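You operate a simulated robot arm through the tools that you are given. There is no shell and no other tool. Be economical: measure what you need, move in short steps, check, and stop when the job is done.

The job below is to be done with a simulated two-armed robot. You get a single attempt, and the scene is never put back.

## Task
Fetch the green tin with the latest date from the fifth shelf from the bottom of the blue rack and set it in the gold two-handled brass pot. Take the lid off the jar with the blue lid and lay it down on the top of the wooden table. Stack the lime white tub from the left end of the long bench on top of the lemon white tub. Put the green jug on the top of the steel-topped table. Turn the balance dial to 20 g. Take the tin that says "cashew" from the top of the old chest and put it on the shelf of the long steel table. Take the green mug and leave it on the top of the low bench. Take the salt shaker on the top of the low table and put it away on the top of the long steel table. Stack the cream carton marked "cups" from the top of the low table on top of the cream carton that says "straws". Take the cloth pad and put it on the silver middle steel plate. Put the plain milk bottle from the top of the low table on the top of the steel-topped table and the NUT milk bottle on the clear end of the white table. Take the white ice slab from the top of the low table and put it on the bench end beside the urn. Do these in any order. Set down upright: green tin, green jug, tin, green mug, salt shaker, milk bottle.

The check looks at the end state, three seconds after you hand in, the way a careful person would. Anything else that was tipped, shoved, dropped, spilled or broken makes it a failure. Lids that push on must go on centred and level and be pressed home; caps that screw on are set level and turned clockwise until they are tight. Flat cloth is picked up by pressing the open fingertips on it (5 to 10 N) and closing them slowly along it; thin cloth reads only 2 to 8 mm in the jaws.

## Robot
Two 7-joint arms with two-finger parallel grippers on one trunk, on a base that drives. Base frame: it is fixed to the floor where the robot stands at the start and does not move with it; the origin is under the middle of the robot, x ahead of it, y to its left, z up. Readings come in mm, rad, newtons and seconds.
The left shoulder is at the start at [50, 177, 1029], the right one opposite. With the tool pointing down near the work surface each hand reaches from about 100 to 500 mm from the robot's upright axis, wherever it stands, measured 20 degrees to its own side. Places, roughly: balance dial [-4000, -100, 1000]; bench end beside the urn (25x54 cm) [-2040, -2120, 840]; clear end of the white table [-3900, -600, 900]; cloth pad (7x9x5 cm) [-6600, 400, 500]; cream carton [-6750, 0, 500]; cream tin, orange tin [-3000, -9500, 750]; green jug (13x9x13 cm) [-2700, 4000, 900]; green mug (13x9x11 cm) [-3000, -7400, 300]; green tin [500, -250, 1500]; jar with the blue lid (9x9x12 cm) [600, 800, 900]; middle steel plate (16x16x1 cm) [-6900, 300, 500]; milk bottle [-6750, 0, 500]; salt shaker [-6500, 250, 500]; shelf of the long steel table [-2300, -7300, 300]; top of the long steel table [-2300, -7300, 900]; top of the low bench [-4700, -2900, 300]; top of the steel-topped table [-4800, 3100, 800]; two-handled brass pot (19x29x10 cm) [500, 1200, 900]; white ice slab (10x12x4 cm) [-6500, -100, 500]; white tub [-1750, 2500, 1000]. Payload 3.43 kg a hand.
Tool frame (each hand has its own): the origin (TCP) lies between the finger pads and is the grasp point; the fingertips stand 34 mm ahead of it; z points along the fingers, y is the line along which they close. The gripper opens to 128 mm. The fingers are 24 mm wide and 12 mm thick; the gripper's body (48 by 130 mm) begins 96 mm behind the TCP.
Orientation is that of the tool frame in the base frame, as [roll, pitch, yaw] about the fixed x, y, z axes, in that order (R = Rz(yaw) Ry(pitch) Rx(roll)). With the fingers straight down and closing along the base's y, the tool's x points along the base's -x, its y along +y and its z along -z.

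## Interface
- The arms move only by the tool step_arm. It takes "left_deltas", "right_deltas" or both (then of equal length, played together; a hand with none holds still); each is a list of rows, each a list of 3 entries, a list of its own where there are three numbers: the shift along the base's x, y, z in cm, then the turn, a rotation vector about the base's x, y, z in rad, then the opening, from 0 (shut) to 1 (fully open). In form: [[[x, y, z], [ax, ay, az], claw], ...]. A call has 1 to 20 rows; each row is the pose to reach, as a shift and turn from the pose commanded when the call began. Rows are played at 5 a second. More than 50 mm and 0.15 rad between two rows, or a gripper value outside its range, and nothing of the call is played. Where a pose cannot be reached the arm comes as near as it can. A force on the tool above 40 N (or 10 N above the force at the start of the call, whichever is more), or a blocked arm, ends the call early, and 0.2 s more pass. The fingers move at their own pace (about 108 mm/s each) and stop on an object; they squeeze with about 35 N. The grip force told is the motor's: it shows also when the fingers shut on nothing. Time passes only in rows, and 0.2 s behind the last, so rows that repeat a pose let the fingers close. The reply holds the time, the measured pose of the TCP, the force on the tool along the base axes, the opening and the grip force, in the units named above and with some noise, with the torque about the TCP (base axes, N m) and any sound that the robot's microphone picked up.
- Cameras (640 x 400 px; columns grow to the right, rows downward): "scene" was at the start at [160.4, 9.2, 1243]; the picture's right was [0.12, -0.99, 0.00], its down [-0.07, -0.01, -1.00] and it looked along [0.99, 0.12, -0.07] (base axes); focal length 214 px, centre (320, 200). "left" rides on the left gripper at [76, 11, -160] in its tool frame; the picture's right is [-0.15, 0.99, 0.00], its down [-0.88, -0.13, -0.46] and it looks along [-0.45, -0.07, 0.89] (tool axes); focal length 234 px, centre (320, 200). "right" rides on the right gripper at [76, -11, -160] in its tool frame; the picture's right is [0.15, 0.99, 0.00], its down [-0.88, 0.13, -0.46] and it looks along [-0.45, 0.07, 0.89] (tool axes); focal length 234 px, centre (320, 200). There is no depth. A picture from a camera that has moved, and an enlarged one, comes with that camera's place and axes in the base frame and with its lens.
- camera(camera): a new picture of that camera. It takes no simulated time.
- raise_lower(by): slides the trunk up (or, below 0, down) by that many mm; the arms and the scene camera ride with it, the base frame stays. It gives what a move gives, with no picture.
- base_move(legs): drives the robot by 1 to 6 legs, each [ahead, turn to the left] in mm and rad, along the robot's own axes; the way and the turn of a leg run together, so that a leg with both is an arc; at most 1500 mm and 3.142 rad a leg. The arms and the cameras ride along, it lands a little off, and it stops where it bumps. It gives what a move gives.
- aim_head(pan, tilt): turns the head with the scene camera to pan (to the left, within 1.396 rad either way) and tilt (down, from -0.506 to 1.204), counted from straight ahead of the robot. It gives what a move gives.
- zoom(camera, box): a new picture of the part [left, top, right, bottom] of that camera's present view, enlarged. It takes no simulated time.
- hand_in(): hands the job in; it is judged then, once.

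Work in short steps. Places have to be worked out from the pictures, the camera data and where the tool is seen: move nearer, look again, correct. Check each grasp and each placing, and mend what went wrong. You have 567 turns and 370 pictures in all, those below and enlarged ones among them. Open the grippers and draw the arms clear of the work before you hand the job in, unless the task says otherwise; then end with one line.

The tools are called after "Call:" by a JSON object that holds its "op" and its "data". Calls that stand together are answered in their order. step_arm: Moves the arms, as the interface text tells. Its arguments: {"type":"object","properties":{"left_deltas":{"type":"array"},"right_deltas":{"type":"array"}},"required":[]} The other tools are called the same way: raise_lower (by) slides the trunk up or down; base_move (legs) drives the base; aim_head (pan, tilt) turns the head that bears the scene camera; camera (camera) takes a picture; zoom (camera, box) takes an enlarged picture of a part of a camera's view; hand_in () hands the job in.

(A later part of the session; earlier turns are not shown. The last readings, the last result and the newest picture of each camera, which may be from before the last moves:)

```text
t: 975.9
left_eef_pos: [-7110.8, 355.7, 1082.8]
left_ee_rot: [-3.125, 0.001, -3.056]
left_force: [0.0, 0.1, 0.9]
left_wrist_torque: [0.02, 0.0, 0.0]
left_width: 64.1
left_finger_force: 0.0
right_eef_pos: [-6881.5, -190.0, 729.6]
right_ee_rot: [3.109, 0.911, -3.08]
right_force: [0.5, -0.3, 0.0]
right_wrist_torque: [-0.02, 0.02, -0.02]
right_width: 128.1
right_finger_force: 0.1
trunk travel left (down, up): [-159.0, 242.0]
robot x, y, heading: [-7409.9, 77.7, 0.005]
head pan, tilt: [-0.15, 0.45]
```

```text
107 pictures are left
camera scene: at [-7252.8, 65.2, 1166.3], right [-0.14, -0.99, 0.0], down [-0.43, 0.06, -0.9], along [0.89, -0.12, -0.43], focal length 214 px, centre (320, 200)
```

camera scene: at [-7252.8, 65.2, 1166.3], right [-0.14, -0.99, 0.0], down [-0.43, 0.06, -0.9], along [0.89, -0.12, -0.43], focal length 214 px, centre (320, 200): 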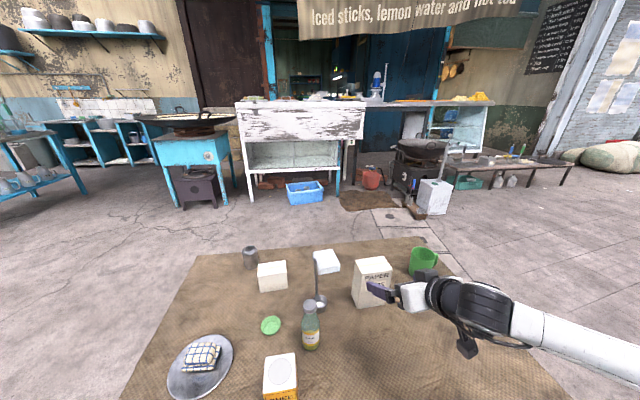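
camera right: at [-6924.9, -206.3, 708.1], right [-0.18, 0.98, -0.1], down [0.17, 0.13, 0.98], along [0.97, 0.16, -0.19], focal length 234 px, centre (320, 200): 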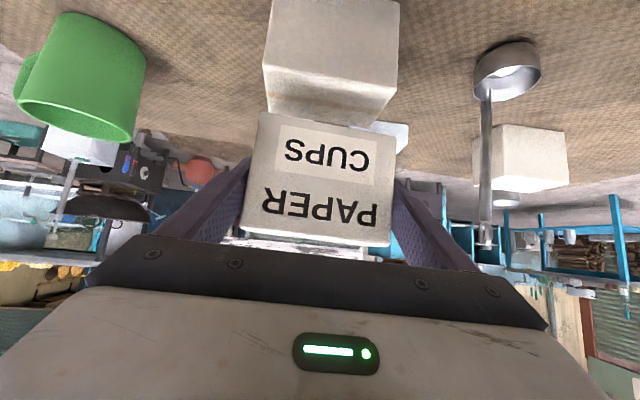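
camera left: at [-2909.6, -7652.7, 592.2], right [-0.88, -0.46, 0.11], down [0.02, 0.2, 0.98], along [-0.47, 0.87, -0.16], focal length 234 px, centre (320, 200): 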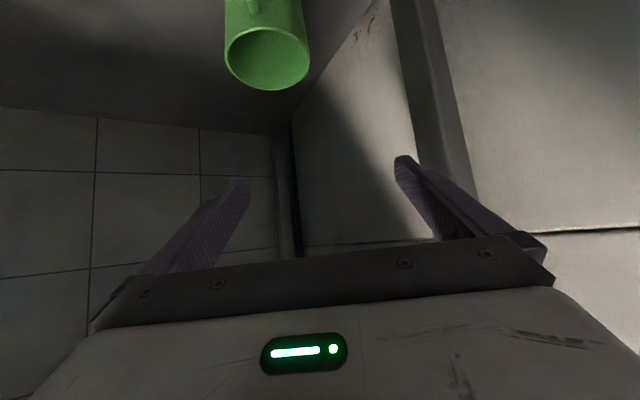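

CUPS is stacked. I now go round to the south end again to re-grip the mug from above with the left hand.

Call:
{"op": "base_move", "data": {"legs": [[-200, 0], [0, -1.571], [1090, 0], [0, 1.571], [1190, 0], [0, 1.571]]}}

Call:
{"op": "aim_head", "data": {"pan": 0.2, "tilt": 0.5}}

Call:
{"op": "camera", "data": {"camera": "scene"}}

```text
t: 999.5
left_eef_pos: [-6634.5, -689.2, 1081.8]
left_ee_rot: [-3.123, 0.001, -1.558]
left_force: [-0.8, 0.4, -0.2]
left_wrist_torque: [-0.01, 0.01, 0.0]
left_width: 63.8
left_finger_force: 0.0
right_eef_pos: [-6073.7, -500.7, 731.0]
right_ee_rot: [3.108, 0.912, -1.585]
right_force: [0.4, 0.7, 0.6]
right_wrist_torque: [0.0, 0.02, -0.04]
right_width: 127.9
right_finger_force: 0.1
trunk travel left (down, up): [-159.0, 242.0]
robot x, y, heading: [-6384.4, -1012.5, 1.511]
head pan, tilt: [-0.15, 0.45]
```

```text
t: 1000.3
left_eef_pos: [-6633.8, -688.6, 1081.8]
left_ee_rot: [-3.123, 0.001, -1.558]
left_force: [-0.5, 0.8, -0.2]
left_wrist_torque: [-0.03, -0.02, -0.03]
left_width: 64.1
left_finger_force: 0.1
right_eef_pos: [-6074.5, -500.8, 730.7]
right_ee_rot: [3.107, 0.913, -1.584]
right_force: [-0.2, 0.6, -0.1]
right_wrist_torque: [-0.02, -0.03, 0.02]
right_width: 127.8
right_finger_force: 0.0
trunk travel left (down, up): [-159.0, 242.0]
robot x, y, heading: [-6380.0, -1008.4, 1.51]
head pan, tilt: [0.201, 0.499]
```

```text
106 pictures are left
camera scene: at [-6389.8, -853.6, 1161.9], right [0.99, 0.14, 0.0], down [0.07, -0.47, -0.88], along [-0.12, 0.87, -0.48], focal length 214 px, centre (320, 200)
```

scene: 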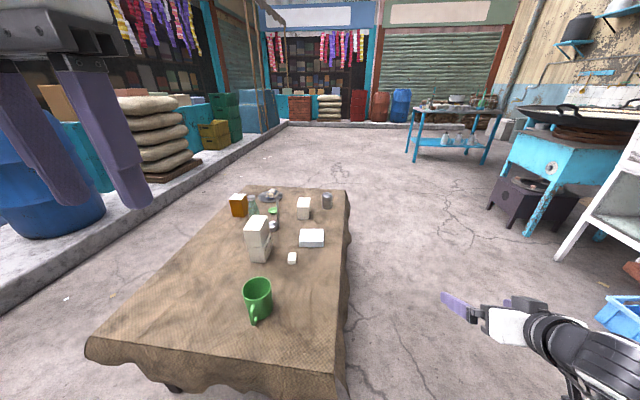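

Call:
{"op": "zoom", "data": {"camera": "scene", "box": [220, 185, 350, 330]}}

```text
2.76 times, centred on (285, 258) of scene
camera zoom: at [-6389.8, -853.6, 1161.9], right [0.99, 0.14, 0.0], down [0.07, -0.47, -0.88], along [-0.12, 0.87, -0.48], focal length 592 px, centre (417, 41)
```

zoom: 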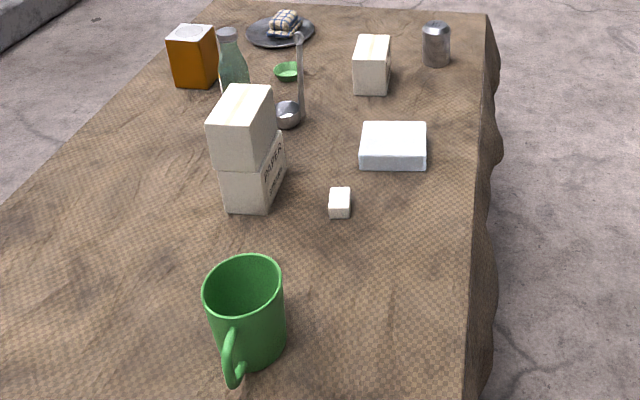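

Mug axis at (-6640,-437), handle toward me. I lower the trunk 100 mm and bring the left hand over it, pitched 0.45 rad.

Call:
{"op": "raise_lower", "data": {"by": -100}}

Call:
{"op": "step_arm", "data": {"left_deltas": [[[0, 4, -2], [0, 0, 0], 1], [[0, 8, -4], [0.1, 0, 0], 1], [[0, 12, -6.5], [0.2, 0, 0], 1], [[0, 16, -9], [0.3, 0, 0], 1], [[0, 19, -12], [0.4, 0, 0], 1], [[-0.3, 22, -15.5], [0.45, 0, 0], 1], [[-0.5, 23, -20], [0.45, 0, 0], 1], [[-0.5, 23, -24], [0.45, 0, 0], 1]]}}

Call:
{"op": "camera", "data": {"camera": "left"}}

```text
t: 1001.6
left_eef_pos: [-6634.1, -689.0, 981.4]
left_ee_rot: [-3.125, 0.0, -1.558]
left_force: [-1.0, 0.4, 0.0]
left_wrist_torque: [0.0, -0.02, 0.01]
left_width: 63.8
left_finger_force: 0.0
right_eef_pos: [-6074.2, -500.2, 631.2]
right_ee_rot: [3.108, 0.911, -1.585]
right_force: [0.5, -0.2, 0.1]
right_wrist_torque: [0.0, 0.01, 0.0]
right_width: 127.9
right_finger_force: 0.1
trunk travel left (down, up): [-59.0, 342.0]
robot x, y, heading: [-6378.8, -1015.7, 1.506]
head pan, tilt: [0.201, 0.499]
```

```text
t: 1003.4
left_eef_pos: [-6639.2, -462.3, 741.5]
left_ee_rot: [-3.119, 0.449, -1.559]
left_force: [0.2, -0.7, 0.8]
left_wrist_torque: [0.03, -0.02, 0.0]
left_width: 128.0
left_finger_force: 0.1
right_eef_pos: [-6074.4, -499.9, 631.4]
right_ee_rot: [3.107, 0.911, -1.585]
right_force: [0.7, 0.6, -0.3]
right_wrist_torque: [0.01, 0.0, 0.01]
right_width: 128.2
right_finger_force: 0.1
trunk travel left (down, up): [-59.0, 342.0]
robot x, y, heading: [-6381.4, -1012.7, 1.508]
head pan, tilt: [0.201, 0.499]
```

```text
104 pictures are left
camera left: at [-6653.0, -601.3, 851.9], right [-0.99, 0.13, 0.04], down [0.11, 0.59, 0.8], along [0.08, 0.79, -0.6], focal length 234 px, centre (320, 200)
```

left: 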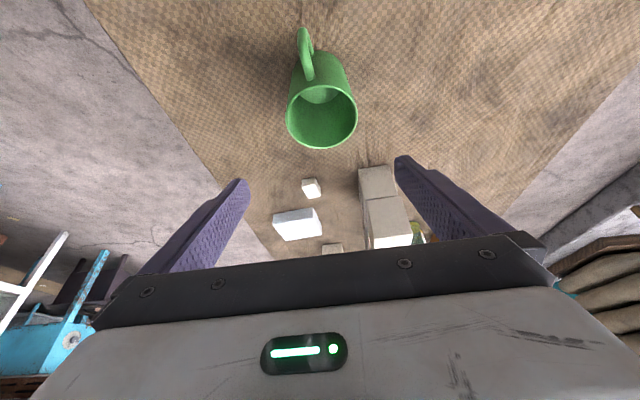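

Call:
{"op": "step_arm", "data": {"left_deltas": [[[-0.2, 0.5, -4], [0, 0, 0], 1], [[-0.4, 1, -8], [0, 0, 0], 1], [[-0.5, 1.5, -12], [0, 0, 0], 1], [[-0.5, 1.6, -15], [0, 0, 0], 1]]}}

Call:
{"op": "camera", "data": {"camera": "left"}}

```text
t: 1004.4
left_eef_pos: [-6645.9, -442.7, 591.4]
left_ee_rot: [-3.119, 0.45, -1.559]
left_force: [0.6, 0.7, -0.3]
left_wrist_torque: [0.04, 0.01, -0.02]
left_width: 127.9
left_finger_force: 0.1
right_eef_pos: [-6074.5, -501.4, 630.7]
right_ee_rot: [3.108, 0.913, -1.587]
right_force: [0.4, 0.5, 0.9]
right_wrist_torque: [0.0, -0.01, -0.02]
right_width: 127.9
right_finger_force: 0.0
trunk travel left (down, up): [-59.0, 342.0]
robot x, y, heading: [-6381.1, -1010.9, 1.512]
head pan, tilt: [0.201, 0.499]
```

```text
103 pictures are left
camera left: at [-6658.5, -582.4, 702.4], right [-0.99, 0.13, 0.04], down [0.11, 0.59, 0.8], along [0.08, 0.79, -0.6], focal length 234 px, centre (320, 200)
```

left: 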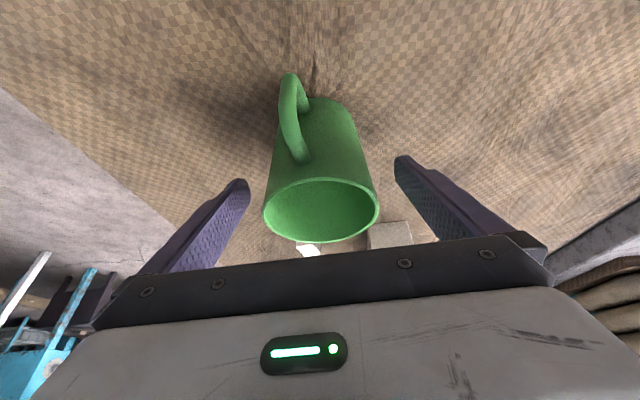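

Call:
{"op": "step_arm", "data": {"left_deltas": [[[0, 0, 0], [0, 0, 0], 0.85], [[0, 0, 0], [0, 0, 0], 0.7], [[0, 0, 0], [0, 0, 0], 0.55], [[0, 0, 0], [0, 0, 0], 0.45], [[0, 0, 0], [0, 0, 0], 0.45], [[0, 0, 2], [0, 0, 0], 0.45], [[0, 0, 6], [0, 0, 0], 0.45], [[0, 0, 10], [0, 0, 0], 0.45]]}}

Call:
{"op": "camera", "data": {"camera": "left"}}

```text
t: 1006.2
left_eef_pos: [-6642.4, -444.3, 692.8]
left_ee_rot: [-3.119, 0.448, -1.56]
left_force: [-1.1, 0.4, -1.7]
left_wrist_torque: [0.0, 0.0, 0.02]
left_width: 84.6
left_finger_force: 35.1
right_eef_pos: [-6074.9, -500.7, 630.4]
right_ee_rot: [3.108, 0.912, -1.585]
right_force: [0.8, 0.7, 0.1]
right_wrist_torque: [0.0, 0.02, 0.02]
right_width: 128.3
right_finger_force: 0.0
trunk travel left (down, up): [-59.0, 342.0]
robot x, y, heading: [-6385.4, -1012.0, 1.509]
head pan, tilt: [0.201, 0.499]
```

```text
102 pictures are left
camera left: at [-6656.4, -583.7, 802.4], right [-0.99, 0.13, 0.04], down [0.11, 0.6, 0.8], along [0.08, 0.79, -0.6], focal length 234 px, centre (320, 200)
```

left: 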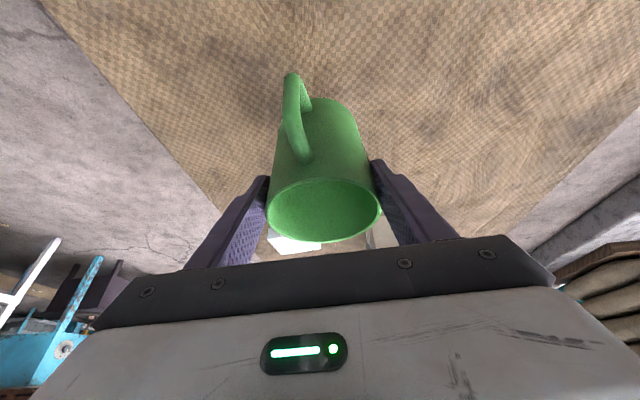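

The mug is held by its rim from above. I drive back to the bench, this time south of the baskets' line for the left hand.

Call:
{"op": "raise_lower", "data": {"by": 250}}

Call:
{"op": "base_move", "data": {"legs": [[-150, 0], [0, -2.54], [1200, 0], [850, 0], [0, 1.04]]}}

Call:
{"op": "aim_head", "data": {"pan": 0.1, "tilt": 0.6}}

Call:
{"op": "camera", "data": {"camera": "scene"}}

```text
t: 1008.8
left_eef_pos: [-6643.0, -444.2, 941.5]
left_ee_rot: [-3.119, 0.45, -1.558]
left_force: [-0.3, 0.6, -1.9]
left_wrist_torque: [-0.01, -0.02, 0.01]
left_width: 84.3
left_finger_force: 33.9
right_eef_pos: [-6074.4, -501.4, 881.6]
right_ee_rot: [3.109, 0.912, -1.584]
right_force: [-0.1, 0.4, -0.2]
right_wrist_torque: [-0.03, 0.0, 0.0]
right_width: 127.9
right_finger_force: 0.0
trunk travel left (down, up): [-309.0, 92.0]
robot x, y, heading: [-6379.1, -1011.2, 1.508]
head pan, tilt: [0.201, 0.499]
```

```text
t: 1028.5
left_eef_pos: [-4900.2, -2656.5, 941.6]
left_ee_rot: [-3.118, 0.449, -3.097]
left_force: [-0.2, 0.0, -0.8]
left_wrist_torque: [-0.02, 0.0, -0.01]
left_width: 83.1
left_finger_force: 35.0
right_eef_pos: [-4937.8, -3226.2, 881.9]
right_ee_rot: [3.108, 0.914, -3.123]
right_force: [-0.4, -0.9, -0.1]
right_wrist_torque: [0.01, -0.01, 0.02]
right_width: 127.9
right_finger_force: 0.1
trunk travel left (down, up): [-309.0, 92.0]
robot x, y, heading: [-5461.7, -2933.6, -0.032]
head pan, tilt: [0.201, 0.499]
```

```text
t: 1029.2
left_eef_pos: [-4901.5, -2656.5, 942.1]
left_ee_rot: [-3.118, 0.45, -3.096]
left_force: [0.2, 0.1, -0.4]
left_wrist_torque: [-0.01, 0.03, 0.03]
left_width: 83.4
left_finger_force: 35.0
right_eef_pos: [-4938.6, -3227.1, 880.0]
right_ee_rot: [3.108, 0.914, -3.122]
right_force: [0.8, -0.6, -0.4]
right_wrist_torque: [0.01, -0.01, 0.01]
right_width: 127.8
right_finger_force: 0.0
trunk travel left (down, up): [-309.0, 92.0]
robot x, y, heading: [-5459.4, -2939.2, -0.032]
head pan, tilt: [0.099, 0.6]
```

```text
101 pictures are left
camera scene: at [-5302.1, -2934.5, 1302.8], right [0.07, -1.0, 0.0], down [-0.56, -0.04, -0.83], along [0.82, 0.06, -0.56], focal length 214 px, centre (320, 200)
```

scene: 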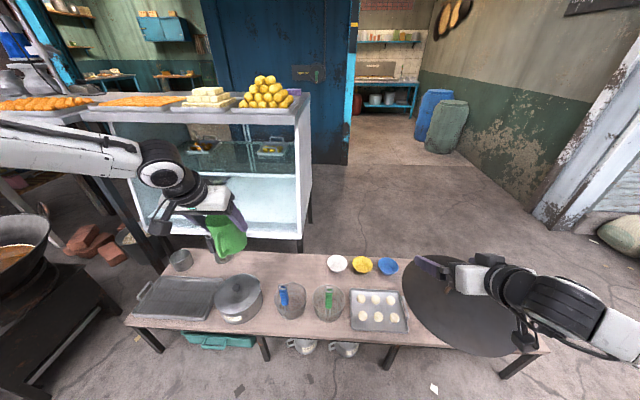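

The mug is upright and over the right line. I drive 265 mm forward so it hangs over the free area, then lower the arm part way.

Call:
{"op": "base_move", "data": {"legs": [[265, 0.03]]}}

Call:
{"op": "step_arm", "data": {"left_deltas": [[[0.7, 0, -4], [0, 0, 0], 0.45], [[1.4, 0, -8], [0, 0, 0], 0.45], [[2, 0, -12], [0, 0, 0], 0.45], [[2.7, 0, -16], [0, 0, 0], 0.45], [[3, 0, -19.5], [0, 0, 0], 0.45]]}}

```text
t: 1031.1
left_eef_pos: [-4649.6, -2638.2, 941.5]
left_ee_rot: [-3.119, 0.448, -3.058]
left_force: [-1.0, 0.0, -0.6]
left_wrist_torque: [0.0, 0.04, -0.05]
left_width: 83.6
left_finger_force: 35.0
right_eef_pos: [-4664.1, -3209.8, 880.7]
right_ee_rot: [3.109, 0.912, -3.082]
right_force: [0.0, 0.5, 0.3]
right_wrist_torque: [-0.03, 0.01, -0.01]
right_width: 127.8
right_finger_force: 0.1
trunk travel left (down, up): [-309.0, 92.0]
robot x, y, heading: [-5191.8, -2939.0, 0.008]
head pan, tilt: [0.099, 0.6]
```

```text
t: 1032.3
left_eef_pos: [-4638.8, -2625.2, 777.3]
left_ee_rot: [-3.117, 0.45, -3.058]
left_force: [0.2, 0.4, -1.2]
left_wrist_torque: [0.0, -0.01, 0.03]
left_width: 83.5
left_finger_force: 34.9
left hand out of reach, approached as far as the arm can: row 4, 5
right_eef_pos: [-4665.4, -3209.4, 880.8]
right_ee_rot: [3.108, 0.912, -3.082]
right_force: [-0.4, 0.1, 1.1]
right_wrist_torque: [-0.02, 0.0, 0.01]
right_width: 128.2
right_finger_force: 0.0
trunk travel left (down, up): [-309.0, 92.0]
robot x, y, heading: [-5200.4, -2942.0, 0.01]
head pan, tilt: [0.099, 0.6]
```

I center the hand a bit more, then lower with the trunk in stages while watching the arm's clearance.

Call:
{"op": "step_arm", "data": {"left_deltas": [[[0, -2, -1], [0, 0, 0], 0.45], [[0, -4, -2.5], [0, 0, 0], 0.45], [[0, -5, -4], [0, 0, 0], 0.45]]}}

Call:
{"op": "raise_lower", "data": {"by": -220}}

Call:
{"op": "camera", "data": {"camera": "scene"}}

Call:
{"op": "camera", "data": {"camera": "left"}}

```text
t: 1033.1
left_eef_pos: [-4658.2, -2653.0, 779.0]
left_ee_rot: [-3.118, 0.45, -3.057]
left_force: [-0.2, 0.4, -0.9]
left_wrist_torque: [-0.01, 0.01, 0.03]
left_width: 83.3
left_finger_force: 35.0
left hand out of reach, approached as far as the arm can: row 1, 2, 3
right_eef_pos: [-4666.2, -3210.4, 880.7]
right_ee_rot: [3.11, 0.912, -3.082]
right_force: [-0.8, -0.4, 0.0]
right_wrist_torque: [0.0, -0.02, -0.03]
right_width: 128.1
right_finger_force: 0.0
trunk travel left (down, up): [-309.0, 92.0]
robot x, y, heading: [-5197.0, -2940.6, 0.013]
head pan, tilt: [0.099, 0.6]
```

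```text
t: 1035.4
left_eef_pos: [-4658.8, -2653.6, 557.1]
left_ee_rot: [-3.118, 0.452, -3.057]
left_force: [0.6, -0.5, -0.8]
left_wrist_torque: [-0.01, -0.02, 0.01]
left_width: 83.3
left_finger_force: 35.1
right_eef_pos: [-4665.8, -3209.8, 661.5]
right_ee_rot: [3.109, 0.911, -3.083]
right_force: [-0.7, -0.8, 0.2]
right_wrist_torque: [0.01, -0.01, -0.02]
right_width: 128.0
right_finger_force: 0.1
trunk travel left (down, up): [-89.0, 312.0]
robot x, y, heading: [-5194.6, -2940.7, 0.004]
head pan, tilt: [0.099, 0.6]
```

```text
100 pictures are left
camera scene: at [-5039.8, -2931.4, 1082.8], right [0.11, -0.99, 0.0], down [-0.56, -0.06, -0.83], along [0.82, 0.09, -0.56], focal length 214 px, centre (320, 200)
```

scene: 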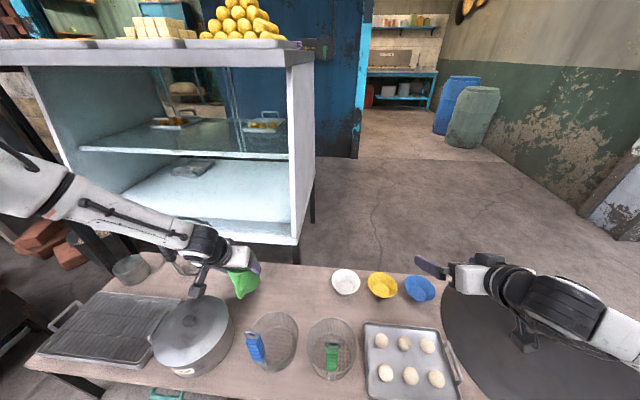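

```text
99 pictures are left
camera left: at [-4796.8, -2651.9, 668.8], right [0.06, 1.0, 0.04], down [0.6, -0.07, 0.8], along [0.8, -0.02, -0.6], focal length 234 px, centre (320, 200)
```

left: 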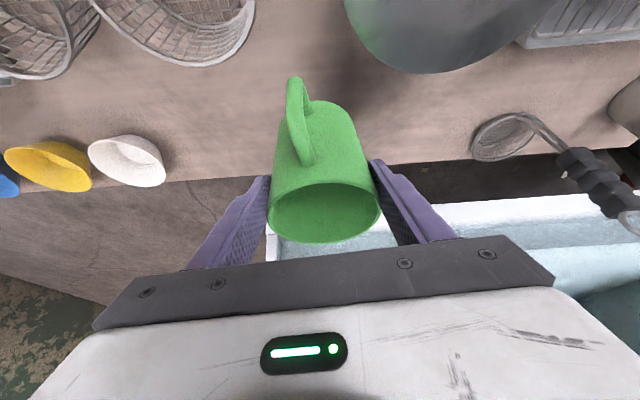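

Good: the mug is over the free area and the arm clears the pot. I lower further.

Call:
{"op": "raise_lower", "data": {"by": -60}}

Call:
{"op": "raise_lower", "data": {"by": -25}}

Call:
{"op": "step_arm", "data": {"left_deltas": [[[0, 0, -0.8], [0, 0, 0], 0.45], [[0, 0, -1.6], [0, 0, 0], 0.45]]}}

```text
t: 1036.4
left_eef_pos: [-4658.9, -2653.7, 498.6]
left_ee_rot: [-3.12, 0.451, -3.058]
left_force: [0.7, 0.4, -1.4]
left_wrist_torque: [0.01, -0.01, 0.02]
left_width: 83.2
left_finger_force: 34.7
right_eef_pos: [-4665.4, -3210.1, 601.9]
right_ee_rot: [3.108, 0.913, -3.084]
right_force: [0.5, -0.4, 0.0]
right_wrist_torque: [0.0, 0.02, -0.02]
right_width: 127.8
right_finger_force: 0.0
trunk travel left (down, up): [-29.0, 372.0]
robot x, y, heading: [-5198.7, -2941.2, 0.01]
head pan, tilt: [0.099, 0.6]
```

```text
t: 1037.1
left_eef_pos: [-4658.0, -2654.5, 474.2]
left_ee_rot: [-3.119, 0.45, -3.059]
left_force: [0.6, -0.6, -0.9]
left_wrist_torque: [-0.02, 0.02, 0.0]
left_width: 83.2
left_finger_force: 35.5
right_eef_pos: [-4665.8, -3209.0, 575.8]
right_ee_rot: [3.109, 0.911, -3.081]
right_force: [0.2, 0.4, -0.4]
right_wrist_torque: [0.03, -0.02, 0.01]
right_width: 127.8
right_finger_force: 0.0
trunk travel left (down, up): [-4.0, 397.0]
robot x, y, heading: [-5194.7, -2942.7, 0.011]
head pan, tilt: [0.099, 0.6]
```

```text
t: 1037.7
left_eef_pos: [-4664.6, -2649.3, 467.4]
left_ee_rot: [-3.117, 0.45, -3.057]
left_force: [-0.4, 0.9, -0.8]
left_wrist_torque: [0.02, 0.02, 0.03]
left_width: 83.2
left_finger_force: 34.4
left hand out of reach, approached as far as the arm can: row 1, 2
right_eef_pos: [-4665.6, -3210.0, 576.4]
right_ee_rot: [3.108, 0.914, -3.082]
right_force: [-0.4, -1.0, 0.0]
right_wrist_torque: [0.0, 0.03, 0.0]
right_width: 128.1
right_finger_force: 0.0
trunk travel left (down, up): [-4.0, 397.0]
robot x, y, heading: [-5201.5, -2939.2, 0.008]
head pan, tilt: [0.099, 0.6]
```

Call:
{"op": "step_arm", "data": {"left_deltas": [[[0, 0, -1.5], [0, 0, 0], 0.45], [[0, 0, -3], [0, 0, 0], 0.45], [[0, 0, -4], [0, 0, 0], 0.45]]}}

Call:
{"op": "camera", "data": {"camera": "left"}}

```text
t: 1038.5
left_eef_pos: [-4677.9, -2637.7, 455.0]
left_ee_rot: [-3.119, 0.449, -3.059]
left_force: [-0.1, -0.7, -0.6]
left_wrist_torque: [-0.02, 0.03, 0.01]
left_width: 83.3
left_finger_force: 35.4
left hand out of reach, approached as far as the arm can: row 1, 2, 3
right_eef_pos: [-4665.0, -3210.3, 575.2]
right_ee_rot: [3.109, 0.913, -3.082]
right_force: [-1.0, -0.4, -0.3]
right_wrist_torque: [-0.02, -0.02, 0.02]
right_width: 128.1
right_finger_force: 0.1
trunk travel left (down, up): [-4.0, 397.0]
robot x, y, heading: [-5195.3, -2938.6, 0.008]
head pan, tilt: [0.099, 0.6]
```

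```text
98 pictures are left
camera left: at [-4815.6, -2635.5, 565.7], right [0.06, 1.0, 0.04], down [0.6, -0.07, 0.8], along [0.8, -0.02, -0.6], focal length 234 px, centre (320, 200)
```

left: 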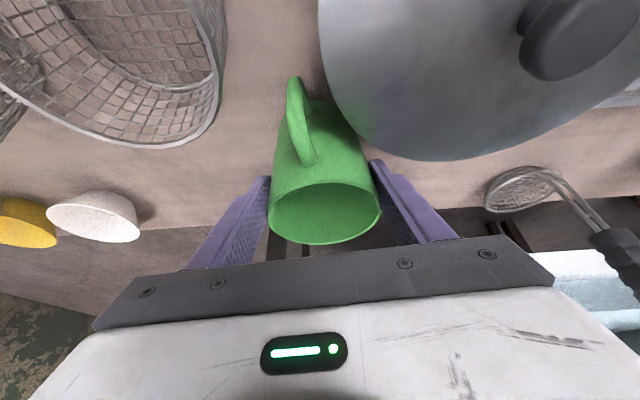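

Only about a centimetre remains. I continue in small steps, watching the gap to the pot.

Call:
{"op": "step_arm", "data": {"left_deltas": [[[0.5, -0.5, -1], [0, 0, 0], 0.45], [[1, -1, -2], [0, 0, 0], 0.45]]}}

```text
t: 1039.1
left_eef_pos: [-4676.9, -2637.9, 454.5]
left_ee_rot: [-3.118, 0.448, -3.058]
left_force: [-0.8, 0.2, -0.7]
left_wrist_torque: [0.0, -0.02, 0.02]
left_width: 83.5
left_finger_force: 35.2
left hand out of reach, approached as far as the arm can: row 1, 2
right_eef_pos: [-4663.9, -3209.9, 575.7]
right_ee_rot: [3.108, 0.91, -3.083]
right_force: [-0.5, -0.6, 0.0]
right_wrist_torque: [-0.02, 0.02, 0.01]
right_width: 127.9
right_finger_force: 0.2
trunk travel left (down, up): [-4.0, 397.0]
robot x, y, heading: [-5196.1, -2941.6, 0.008]
head pan, tilt: [0.099, 0.6]
```

Call:
{"op": "base_move", "data": {"legs": [[15, 0]]}}

Call:
{"op": "step_arm", "data": {"left_deltas": [[[-0.8, 0, -0.7], [0, 0, 0], 0.45], [[-1.5, 0, -1.4], [0, 0, 0], 0.45], [[-1.5, 0, -2.2], [0, 0, 0], 0.45]]}}

Call:
{"op": "zoom", "data": {"camera": "scene", "box": [120, 220, 320, 380]}}

```text
t: 1039.9
left_eef_pos: [-4662.6, -2636.7, 455.3]
left_ee_rot: [-3.12, 0.45, -3.059]
left_force: [0.0, 0.7, -1.0]
left_wrist_torque: [0.0, 0.01, -0.05]
left_width: 83.1
left_finger_force: 35.1
right_eef_pos: [-4651.1, -3209.3, 575.0]
right_ee_rot: [3.109, 0.913, -3.082]
right_force: [-0.5, 0.2, -0.1]
right_wrist_torque: [0.0, -0.05, -0.03]
right_width: 127.9
right_finger_force: 0.0
trunk travel left (down, up): [-4.0, 397.0]
robot x, y, heading: [-5184.8, -2938.0, 0.01]
head pan, tilt: [0.099, 0.6]
```

```text
t: 1040.7
left_eef_pos: [-4681.8, -2634.3, 446.9]
left_ee_rot: [-3.119, 0.449, -3.058]
left_force: [-0.8, -0.5, -2.0]
left_wrist_torque: [0.06, 0.01, 0.0]
left_width: 83.3
left_finger_force: 34.9
left hand out of reach, approached as far as the arm can: row 2, 3
right_eef_pos: [-4650.2, -3208.9, 576.0]
right_ee_rot: [3.109, 0.913, -3.083]
right_force: [-0.7, 0.7, 0.0]
right_wrist_torque: [0.02, -0.04, -0.01]
right_width: 128.0
right_finger_force: 0.0
trunk travel left (down, up): [-4.0, 397.0]
robot x, y, heading: [-5179.6, -2942.5, 0.012]
head pan, tilt: [0.099, 0.6]
```

```text
2.50 times, centred on (220, 300) of scene
camera zoom: at [-5024.9, -2931.2, 997.8], right [0.11, -0.99, 0.0], down [-0.56, -0.06, -0.83], along [0.82, 0.09, -0.56], focal length 536 px, centre (570, -50)
```

zoom: 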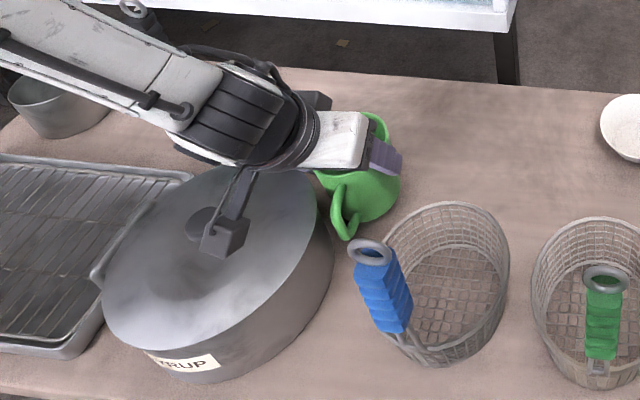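

The mug hangs only millimetres above the bench. One more tiny step down with a touch of +x, away from the pot.

Call:
{"op": "step_arm", "data": {"left_deltas": [[[0.6, -0.3, -0.5], [0, 0, 0], 0.45], [[1.2, -0.6, -1], [0, 0, 0], 0.45], [[1.2, -0.6, -1.5], [0, 0, 0], 0.45]]}}

Call:
{"op": "zoom", "data": {"camera": "left", "box": [200, 40, 460, 260]}}

```text
t: 1041.5
left_eef_pos: [-4677.9, -2634.3, 446.8]
left_ee_rot: [-3.118, 0.448, -3.057]
left_force: [0.2, 1.0, -0.8]
left_wrist_torque: [0.01, 0.02, 0.01]
left_width: 83.2
left_finger_force: 34.8
left hand out of reach, approached as far as the arm can: row 1, 2, 3
right_eef_pos: [-4650.1, -3210.2, 575.9]
right_ee_rot: [3.108, 0.914, -3.082]
right_force: [-0.7, 0.3, 0.2]
right_wrist_torque: [-0.02, -0.01, -0.02]
right_width: 128.0
right_finger_force: 0.0
trunk travel left (down, up): [-4.0, 397.0]
robot x, y, heading: [-5182.9, -2941.1, 0.008]
head pan, tilt: [0.099, 0.6]
```

```text
1.82 times, centred on (330, 150) of left
camera zoom: at [-4815.9, -2632.5, 557.8], right [0.06, 1.0, 0.04], down [0.6, -0.07, 0.8], along [0.8, -0.02, -0.6], focal length 426 px, centre (302, 291)
```

zoom: 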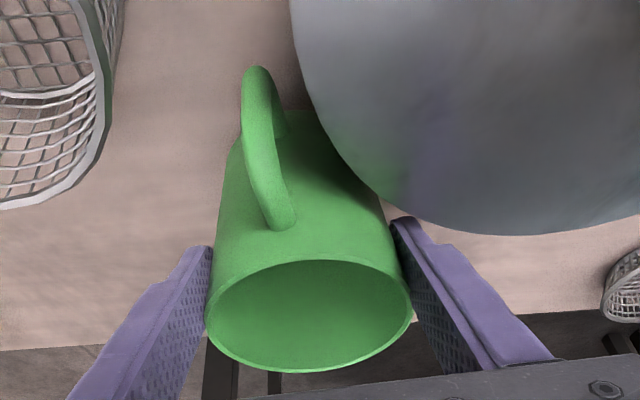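

I shift away from the pot with a tiny base turn and use the last 4 mm of trunk travel, then release from just above the surface.

Call:
{"op": "base_move", "data": {"legs": [[0, -0.04]]}}

Call:
{"op": "raise_lower", "data": {"by": -4}}

Call:
{"op": "step_arm", "data": {"left_deltas": [[[0, -1, -1], [0, 0, 0], 0.45], [[0, -2, -2], [0, 0, 0], 0.45], [[0, -2.5, -3.5], [0, 0, 0], 0.45]]}}

```text
t: 1042.3
left_eef_pos: [-4667.7, -2653.7, 446.5]
left_ee_rot: [-3.12, 0.448, -3.096]
left_force: [0.8, -0.5, -1.4]
left_wrist_torque: [0.04, -0.02, -0.01]
left_width: 83.1
left_finger_force: 35.3
right_eef_pos: [-4660.1, -3230.1, 575.9]
right_ee_rot: [3.107, 0.915, -3.122]
right_force: [0.3, 0.2, 0.0]
right_wrist_torque: [0.0, -0.01, -0.02]
right_width: 128.3
right_finger_force: 0.1
trunk travel left (down, up): [-4.0, 397.0]
robot x, y, heading: [-5183.6, -2941.4, -0.031]
head pan, tilt: [0.099, 0.6]
```

```text
t: 1042.8
left_eef_pos: [-4666.2, -2654.5, 443.0]
left_ee_rot: [-3.116, 0.448, -3.097]
left_force: [-0.3, 0.8, -0.6]
left_wrist_torque: [-0.02, 0.02, -0.03]
left_width: 83.4
left_finger_force: 35.2
right_eef_pos: [-4661.0, -3229.3, 571.8]
right_ee_rot: [3.108, 0.914, -3.123]
right_force: [0.1, -0.6, -0.2]
right_wrist_torque: [0.02, -0.01, 0.02]
right_width: 127.7
right_finger_force: 0.0
trunk travel left (down, up): [0.0, 401.0]
robot x, y, heading: [-5181.7, -2939.0, -0.033]
head pan, tilt: [0.099, 0.6]
```

```text
t: 1043.6
left_eef_pos: [-4677.1, -2664.5, 443.3]
left_ee_rot: [-3.118, 0.45, -3.096]
left_force: [0.1, 0.1, -0.7]
left_wrist_torque: [0.02, 0.0, 0.01]
left_width: 83.2
left_finger_force: 34.8
left hand out of reach, approached as far as the arm can: row 1, 2, 3
right_eef_pos: [-4660.3, -3229.4, 571.0]
right_ee_rot: [3.108, 0.913, -3.122]
right_force: [-0.4, 0.3, 0.0]
right_wrist_torque: [-0.02, 0.01, 0.02]
right_width: 128.1
right_finger_force: 0.0
trunk travel left (down, up): [0.0, 401.0]
robot x, y, heading: [-5182.9, -2938.6, -0.031]
head pan, tilt: [0.099, 0.6]
```

Call:
{"op": "step_arm", "data": {"left_deltas": [[[-0.4, 0.5, -0.6], [0, 0, 0], 0.45], [[-0.8, 1, -1.2], [0, 0, 0], 0.45], [[-1, 1.4, -1.8], [0, 0, 0], 0.45]]}}

Call:
{"op": "zoom", "data": {"camera": "scene", "box": [160, 220, 340, 360]}}

```text
t: 1044.4
left_eef_pos: [-4688.2, -2647.4, 434.1]
left_ee_rot: [-3.117, 0.449, -3.097]
left_force: [0.7, -1.0, 0.2]
left_wrist_torque: [0.04, -0.01, -0.01]
left_width: 83.2
left_finger_force: 34.5
left hand out of reach, approached as far as the arm can: row 3
right_eef_pos: [-4662.3, -3230.4, 572.2]
right_ee_rot: [3.108, 0.913, -3.122]
right_force: [0.1, -0.4, -0.8]
right_wrist_torque: [0.0, 0.0, -0.01]
right_width: 127.8
right_finger_force: 0.2
trunk travel left (down, up): [0.0, 401.0]
robot x, y, heading: [-5181.3, -2941.8, -0.031]
head pan, tilt: [0.099, 0.6]
heard: snap
```

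```text
2.86 times, centred on (250, 290) of scene
camera zoom: at [-5024.7, -2937.5, 994.1], right [0.07, -1.0, 0.0], down [-0.56, -0.04, -0.83], along [0.82, 0.06, -0.56], focal length 613 px, centre (520, -57)
```

zoom: 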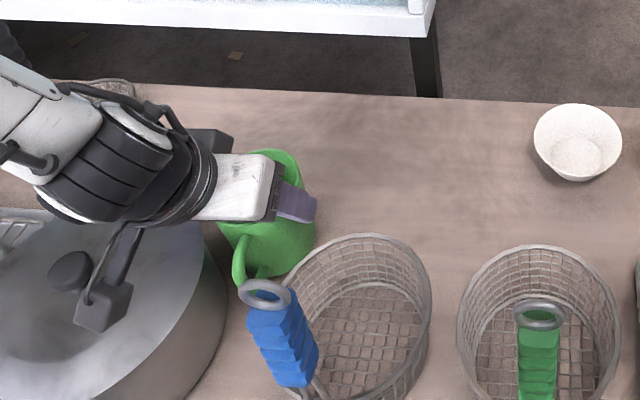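

A "snap" was heard, possibly the wrist camera touching the pot lid. I move away from the pot with another small turn and look closely at the pot.

Call:
{"op": "base_move", "data": {"legs": [[0, -0.06]]}}

Call:
{"op": "zoom", "data": {"camera": "scene", "box": [140, 220, 340, 380]}}

Call:
{"op": "camera", "data": {"camera": "left"}}

```text
t: 1045.3
left_eef_pos: [-4671.7, -2676.5, 431.6]
left_ee_rot: [-3.118, 0.449, 3.129]
left_force: [-1.1, 0.4, -0.9]
left_wrist_torque: [0.0, 0.01, 0.01]
left_width: 83.2
left_finger_force: 35.1
right_eef_pos: [-4679.2, -3260.7, 573.0]
right_ee_rot: [3.107, 0.913, 3.102]
right_force: [-0.1, -0.3, 1.1]
right_wrist_torque: [-0.01, 0.02, -0.01]
right_width: 128.0
right_finger_force: 0.0
trunk travel left (down, up): [0.0, 401.0]
robot x, y, heading: [-5182.5, -2938.1, -0.09]
head pan, tilt: [0.099, 0.6]
heard: snap
```

```text
2.50 times, centred on (240, 300) of scene
camera zoom: at [-5024.7, -2947.0, 994.0], right [0.01, -1.0, 0.0], down [-0.56, 0.0, -0.83], along [0.83, 0.01, -0.56], focal length 536 px, centre (520, -50)
```

zoom: 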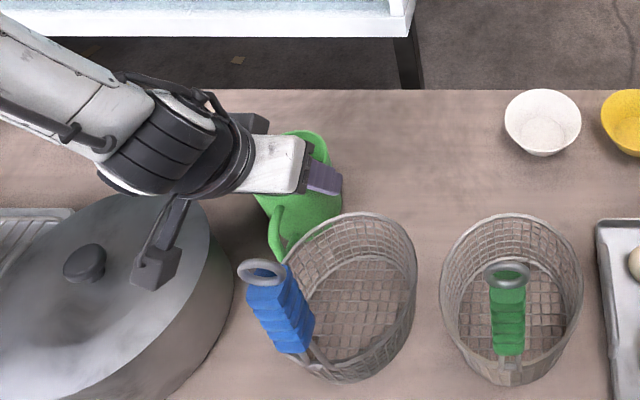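

```text
93 pictures are left
camera left: at [-4809.3, -2661.8, 543.4], right [0.16, 0.99, 0.04], down [0.59, -0.13, 0.8], along [0.79, -0.1, -0.6], focal length 234 px, centre (320, 200)
```

left: 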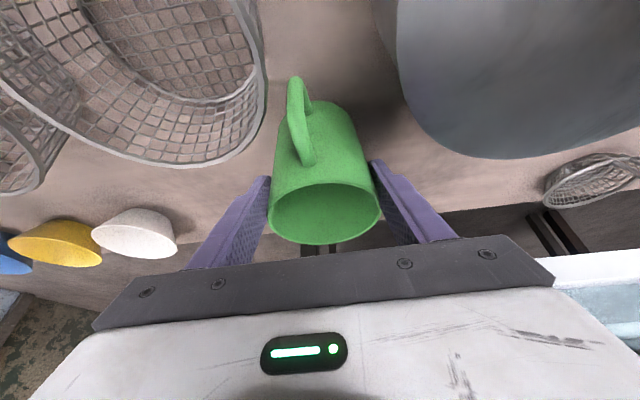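

The pot's lid is still seated. The bench turns out lower than estimated (≈315-330). I repeat the pattern: a small right turn, then lowering inward, about 10 mm per cycle.

Call:
{"op": "base_move", "data": {"legs": [[0, -0.05]]}}

Call:
{"op": "step_arm", "data": {"left_deltas": [[[-0.5, 0.7, -0.6], [0, 0, 0], 0.45], [[-1, 1.4, -1.2], [0, 0, 0], 0.45], [[-1.4, 2, -1.8], [0, 0, 0], 0.45]]}}

```text
t: 1046.1
left_eef_pos: [-4660.5, -2702.0, 432.4]
left_ee_rot: [-3.117, 0.448, 3.081]
left_force: [0.2, 0.8, -0.3]
left_wrist_torque: [-0.04, 0.02, 0.0]
left_width: 83.4
left_finger_force: 34.9
right_eef_pos: [-4695.2, -3284.5, 571.2]
right_ee_rot: [3.107, 0.912, 3.055]
right_force: [0.4, 0.0, 0.4]
right_wrist_torque: [0.01, 0.01, 0.02]
right_width: 128.1
right_finger_force: 0.1
trunk travel left (down, up): [0.0, 401.0]
robot x, y, heading: [-5184.2, -2942.1, -0.134]
head pan, tilt: [0.099, 0.6]
```

```text
t: 1046.9
left_eef_pos: [-4677.9, -2680.6, 421.8]
left_ee_rot: [-3.117, 0.456, 3.079]
left_force: [2.5, -3.4, 9.8]
left_wrist_torque: [0.07, -0.31, -0.08]
left_width: 83.2
left_finger_force: 35.5
left hand out of reach, approached as far as the arm can: row 2, 3
right_eef_pos: [-4695.3, -3285.1, 571.4]
right_ee_rot: [3.109, 0.913, 3.052]
right_force: [0.1, -0.2, 0.3]
right_wrist_torque: [0.0, 0.04, 0.02]
right_width: 128.0
right_finger_force: 0.1
trunk travel left (down, up): [0.0, 401.0]
robot x, y, heading: [-5185.6, -2940.1, -0.141]
head pan, tilt: [0.099, 0.6]
```

Contact: the mug is on the bench (≈331). I open and withdraw upwards along the tool axis.

Call:
{"op": "step_arm", "data": {"left_deltas": [[[0, 0, 0.1], [0, 0, 0], 0.6], [[0, 0, 0.1], [0, 0, 0], 0.78], [[0, 0, 0.1], [0, 0, 0], 0.78], [[-0.3, 0, 2.5], [0, 0, 0], 0.78], [[-1, 0, 6], [0, 0, 0], 0.78], [[-2, 0, 10], [0, 0, 0], 0.78], [[-3, 0, 14.5], [0, 0, 0], 0.78]]}}

Call:
{"op": "raise_lower", "data": {"by": 250}}

Call:
{"op": "camera", "data": {"camera": "scene"}}

```text
t: 1048.5
left_eef_pos: [-4705.9, -2678.3, 562.6]
left_ee_rot: [-3.118, 0.448, 3.08]
left_force: [0.0, 0.4, 0.1]
left_wrist_torque: [-0.06, 0.0, 0.0]
left_width: 99.8
left_finger_force: 0.0
right_eef_pos: [-4694.8, -3284.1, 572.1]
right_ee_rot: [3.109, 0.913, 3.054]
right_force: [0.7, -0.2, 0.9]
right_wrist_torque: [-0.02, -0.01, 0.01]
right_width: 127.9
right_finger_force: 0.1
trunk travel left (down, up): [0.0, 401.0]
robot x, y, heading: [-5181.0, -2938.1, -0.136]
head pan, tilt: [0.099, 0.6]
```

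```text
t: 1051.0
left_eef_pos: [-4705.7, -2677.1, 813.0]
left_ee_rot: [-3.117, 0.447, 3.081]
left_force: [-0.5, 0.1, -0.1]
left_wrist_torque: [0.0, 0.02, -0.03]
left_width: 99.9
left_finger_force: 0.0
right_eef_pos: [-4695.1, -3283.3, 821.8]
right_ee_rot: [3.108, 0.913, 3.054]
right_force: [-0.9, 1.1, -0.2]
right_wrist_torque: [0.01, 0.03, 0.02]
right_width: 128.0
right_finger_force: 0.0
trunk travel left (down, up): [-250.0, 151.0]
robot x, y, heading: [-5181.6, -2936.4, -0.135]
head pan, tilt: [0.099, 0.6]
```

```text
92 pictures are left
camera scene: at [-5025.1, -2954.4, 1244.0], right [-0.04, -1.0, 0.0], down [-0.56, 0.02, -0.83], along [0.82, -0.03, -0.56], focal length 214 px, centre (320, 200)
```

scene: 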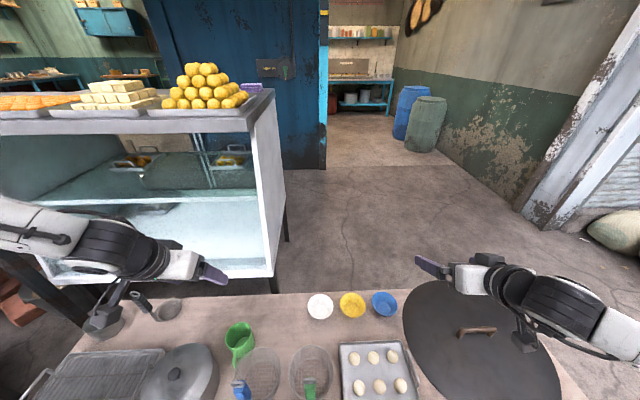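

Call:
{"op": "zoom", "data": {"camera": "scene", "box": [100, 290, 340, 400]}}

```text
2.67 times, centred on (220, 345) of scene
camera zoom: at [-5025.1, -2954.4, 1244.0], right [-0.04, -1.0, 0.0], down [-0.56, 0.02, -0.83], along [0.82, -0.03, -0.56], focal length 572 px, centre (587, -187)
```

zoom: 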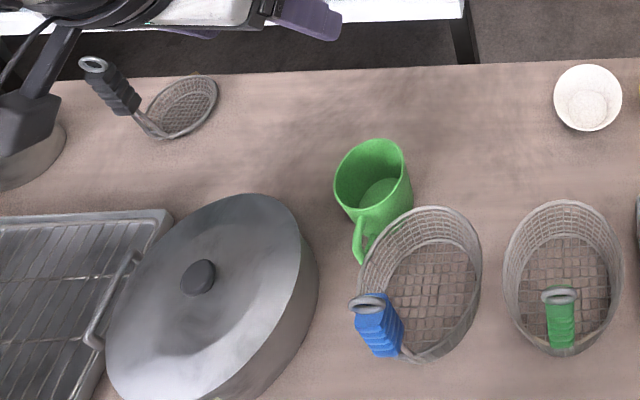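

The mug stands on the bench. I back off and set both hands straight down for the salt shaker and the ice slab.

Call:
{"op": "base_move", "data": {"legs": [[-300, 0]]}}

Call:
{"op": "step_arm", "data": {"left_deltas": [[[0, 0, 1], [0.007, 0.11, 0], 0.8], [[0, 0, 2], [0.013, 0.22, 0], 0.9], [[0, 0, 3], [0.02, 0.33, 0], 1], [[0, 0, 4], [0.027, 0.446, 0], 1], [[0, 0, 5], [0.027, 0.446, 0], 1], [[0, 0, 6], [0.027, 0.446, 0], 1], [[0, 0, 7], [0.027, 0.446, 0], 1], [[0, 0, 8], [0.027, 0.446, 0], 1]], "right_deltas": [[[0, 0, 1], [0.01, 0.115, 0], 1], [[0, 0, 2], [0.02, 0.23, 0], 0.9], [[0, 0, 3], [0.03, 0.345, 0], 0.8], [[0, 0, 4], [0.04, 0.46, 0], 0.8], [[0, 0, 5], [0.05, 0.575, 0], 0.8], [[0, 0, 6], [0.06, 0.69, 0], 0.8], [[0, 0, 7], [0.07, 0.8, 0], 0.8], [[0, 0, 8], [0.082, 0.909, 0], 0.8]]}}

Call:
{"op": "base_move", "data": {"legs": [[0, 1.82], [1500, 0], [1450, 0], [0, 1.47]]}}

Call:
{"op": "aim_head", "data": {"pan": 0.0, "tilt": 0.55}}

Call:
{"op": "camera", "data": {"camera": "scene"}}

```text
t: 1053.2
left_eef_pos: [-5016.1, -2638.2, 813.2]
left_ee_rot: [-3.117, 0.45, 3.075]
left_force: [-0.1, -0.8, -0.2]
left_wrist_torque: [0.01, 0.0, -0.04]
left_width: 99.7
left_finger_force: 0.0
right_eef_pos: [-5010.2, -3244.9, 822.4]
right_ee_rot: [3.109, 0.912, 3.045]
right_force: [0.8, -0.3, 0.3]
right_wrist_torque: [0.02, 0.01, 0.0]
right_width: 128.0
right_finger_force: 0.1
trunk travel left (down, up): [-250.0, 151.0]
robot x, y, heading: [-5493.8, -2893.4, -0.151]
head pan, tilt: [0.099, 0.6]
```

```text
t: 1055.0
left_eef_pos: [-5015.9, -2635.2, 893.4]
left_ee_rot: [-3.114, 0.002, 3.075]
left_force: [-0.3, -0.4, 0.3]
left_wrist_torque: [-0.01, 0.01, 0.03]
left_width: 128.0
left_finger_force: 0.1
right_eef_pos: [-5011.9, -3243.5, 902.5]
right_ee_rot: [3.114, 0.0, 3.048]
right_force: [0.0, 0.0, 0.5]
right_wrist_torque: [-0.01, 0.02, 0.01]
right_width: 102.5
right_finger_force: 0.0
trunk travel left (down, up): [-250.0, 151.0]
robot x, y, heading: [-5494.8, -2895.1, -0.147]
head pan, tilt: [0.099, 0.6]
```

```text
t: 1064.6
left_eef_pos: [-5972.2, -1384.0, 892.8]
left_ee_rot: [-3.113, 0.002, -1.401]
left_force: [-0.3, -0.8, -0.1]
left_wrist_torque: [0.04, -0.01, -0.02]
left_width: 128.0
left_finger_force: 0.0
right_eef_pos: [-5382.8, -1234.7, 902.9]
right_ee_rot: [3.114, -0.002, -1.427]
right_force: [-0.3, 0.7, 0.6]
right_wrist_torque: [0.02, 0.0, 0.01]
right_width: 102.4
right_finger_force: 0.1
trunk travel left (down, up): [-250.0, 151.0]
robot x, y, heading: [-5604.8, -1782.2, 1.661]
head pan, tilt: [0.099, 0.6]
stopped in leg 2: the robot was blocked; the commanded pose is now the measured one
```

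```text
t: 1065.3
left_eef_pos: [-5972.1, -1382.6, 892.1]
left_ee_rot: [-3.114, 0.001, -1.402]
left_force: [-0.8, 0.6, 0.4]
left_wrist_torque: [-0.02, 0.0, 0.0]
left_width: 128.2
left_finger_force: 0.0
right_eef_pos: [-5385.0, -1235.1, 903.0]
right_ee_rot: [3.114, 0.0, -1.428]
right_force: [-1.1, -0.9, -0.2]
right_wrist_torque: [0.02, -0.03, -0.01]
right_width: 102.5
right_finger_force: 0.0
trunk travel left (down, up): [-250.0, 151.0]
robot x, y, heading: [-5610.9, -1786.7, 1.662]
head pan, tilt: [0.0, 0.55]
```

```text
90 pictures are left
camera scene: at [-5623.1, -1629.6, 1248.5], right [1.0, 0.09, 0.0], down [0.05, -0.52, -0.85], along [-0.08, 0.85, -0.52], focal length 214 px, centre (320, 200)
```

scene: 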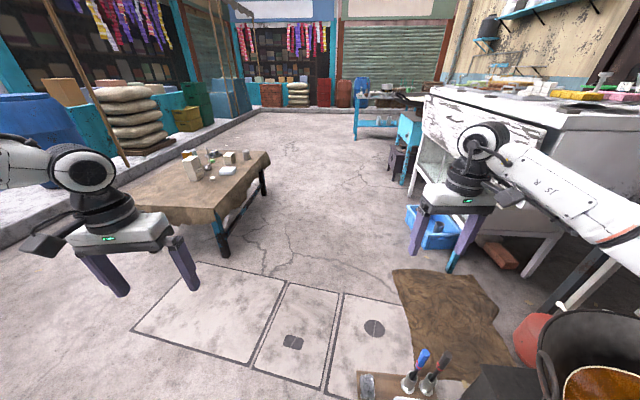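

The base touched the stand near the stove. I back off and pass farther to the left.

Call:
{"op": "base_move", "data": {"legs": [[-200, 0], [0, 0.56], [640, 0], [0, -0.65], [1450, 0], [0, 1.571]]}}

Call:
{"op": "camera", "data": {"camera": "scene"}}

```text
t: 1083.8
left_eef_pos: [-6399.4, -394.8, 893.0]
left_ee_rot: [-3.115, 0.002, 0.051]
left_force: [0.2, 0.5, 0.0]
left_wrist_torque: [-0.03, 0.0, -0.02]
left_width: 128.0
left_finger_force: 0.0
right_eef_pos: [-6478.2, 207.8, 903.6]
right_ee_rot: [3.114, 0.001, 0.029]
right_force: [0.8, -0.2, 0.1]
right_wrist_torque: [-0.02, 0.0, 0.02]
right_width: 102.3
right_finger_force: 0.0
trunk travel left (down, up): [-250.0, 151.0]
robot x, y, heading: [-5955.4, -77.6, 3.117]
head pan, tilt: [0.0, 0.55]
```

```text
89 pictures are left
camera scene: at [-6116.3, -77.9, 1248.5], right [0.03, 1.0, 0.0], down [0.52, -0.01, -0.85], along [-0.85, 0.02, -0.52], focal length 214 px, centre (320, 200)
```

scene: 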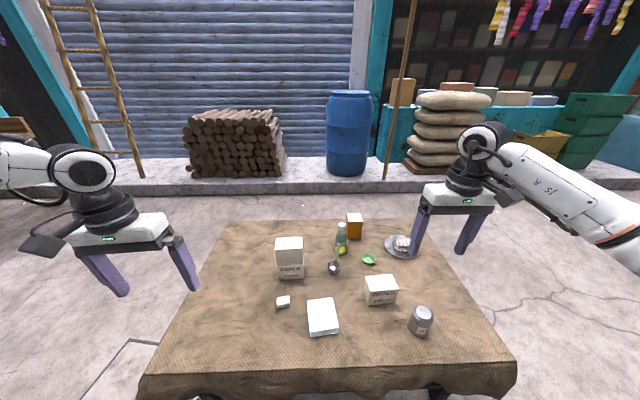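

Call:
{"op": "zoom", "data": {"camera": "scene", "box": [250, 210, 450, 350]}}

```text
2.86 times, centred on (350, 280) of scene
camera zoom: at [-6116.3, -77.9, 1248.5], right [0.03, 1.0, 0.0], down [0.52, -0.01, -0.85], along [-0.85, 0.02, -0.52], focal length 613 px, centre (234, -29)
```

zoom: 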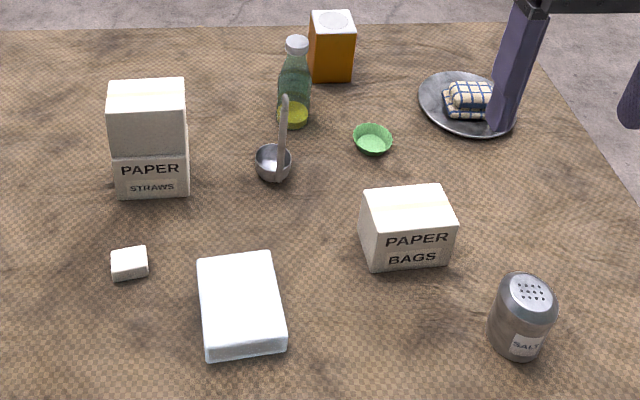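

PAPER STRAWS is confirmed under CUPS. Slab centre is (-6530,-60), turned slightly; salt shaker (-6497,268). I position the base for the slab with the left hand.

Call:
{"op": "base_move", "data": {"legs": [[0, -1.027], [255, 0], [0, 1.05]]}}

Call:
{"op": "raise_lower", "data": {"by": -200}}

Call:
{"op": "camera", "data": {"camera": "left"}}

```text
t: 1090.9
left_eef_pos: [-6517.5, -182.1, 894.3]
left_ee_rot: [-3.114, 0.002, 0.075]
left_force: [0.1, 0.3, -0.3]
left_wrist_torque: [0.01, 0.01, 0.02]
left_width: 127.9
left_finger_force: 0.1
right_eef_pos: [-6609.4, 417.9, 903.4]
right_ee_rot: [3.114, 0.0, 0.048]
right_force: [-0.6, 0.4, -0.5]
right_wrist_torque: [0.01, -0.03, -0.02]
right_width: 102.3
right_finger_force: 0.1
trunk travel left (down, up): [-250.0, 151.0]
robot x, y, heading: [-6077.9, 139.1, 3.136]
head pan, tilt: [0.0, 0.55]
```

```text
t: 1093.1
left_eef_pos: [-6519.1, -182.1, 693.4]
left_ee_rot: [-3.114, 0.001, 0.074]
left_force: [0.6, -0.2, 0.8]
left_wrist_torque: [-0.01, -0.01, -0.02]
left_width: 127.9
left_finger_force: 0.0
right_eef_pos: [-6609.9, 418.4, 702.3]
right_ee_rot: [3.113, 0.0, 0.049]
right_force: [-0.3, 0.9, 0.3]
right_wrist_torque: [-0.01, -0.02, 0.03]
right_width: 102.3
right_finger_force: 0.1
trunk travel left (down, up): [-50.0, 351.0]
robot x, y, heading: [-6082.5, 142.2, 3.132]
head pan, tilt: [0.0, 0.55]
```

```text
87 pictures are left
camera left: at [-6440.9, -193.7, 852.1], right [-0.07, -1.0, -0.03], down [-0.89, 0.05, 0.46], along [-0.46, 0.06, -0.89], focal length 234 px, centre (320, 200)
```

left: 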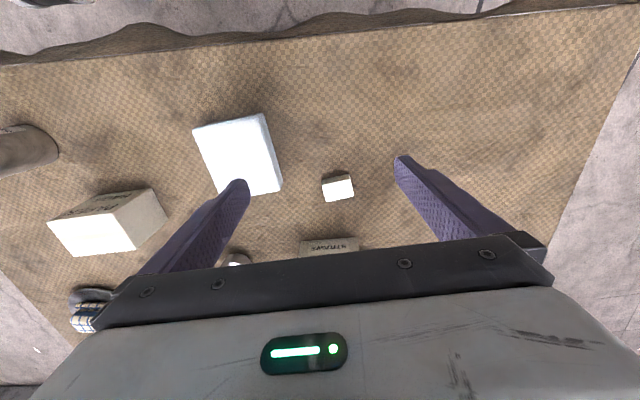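

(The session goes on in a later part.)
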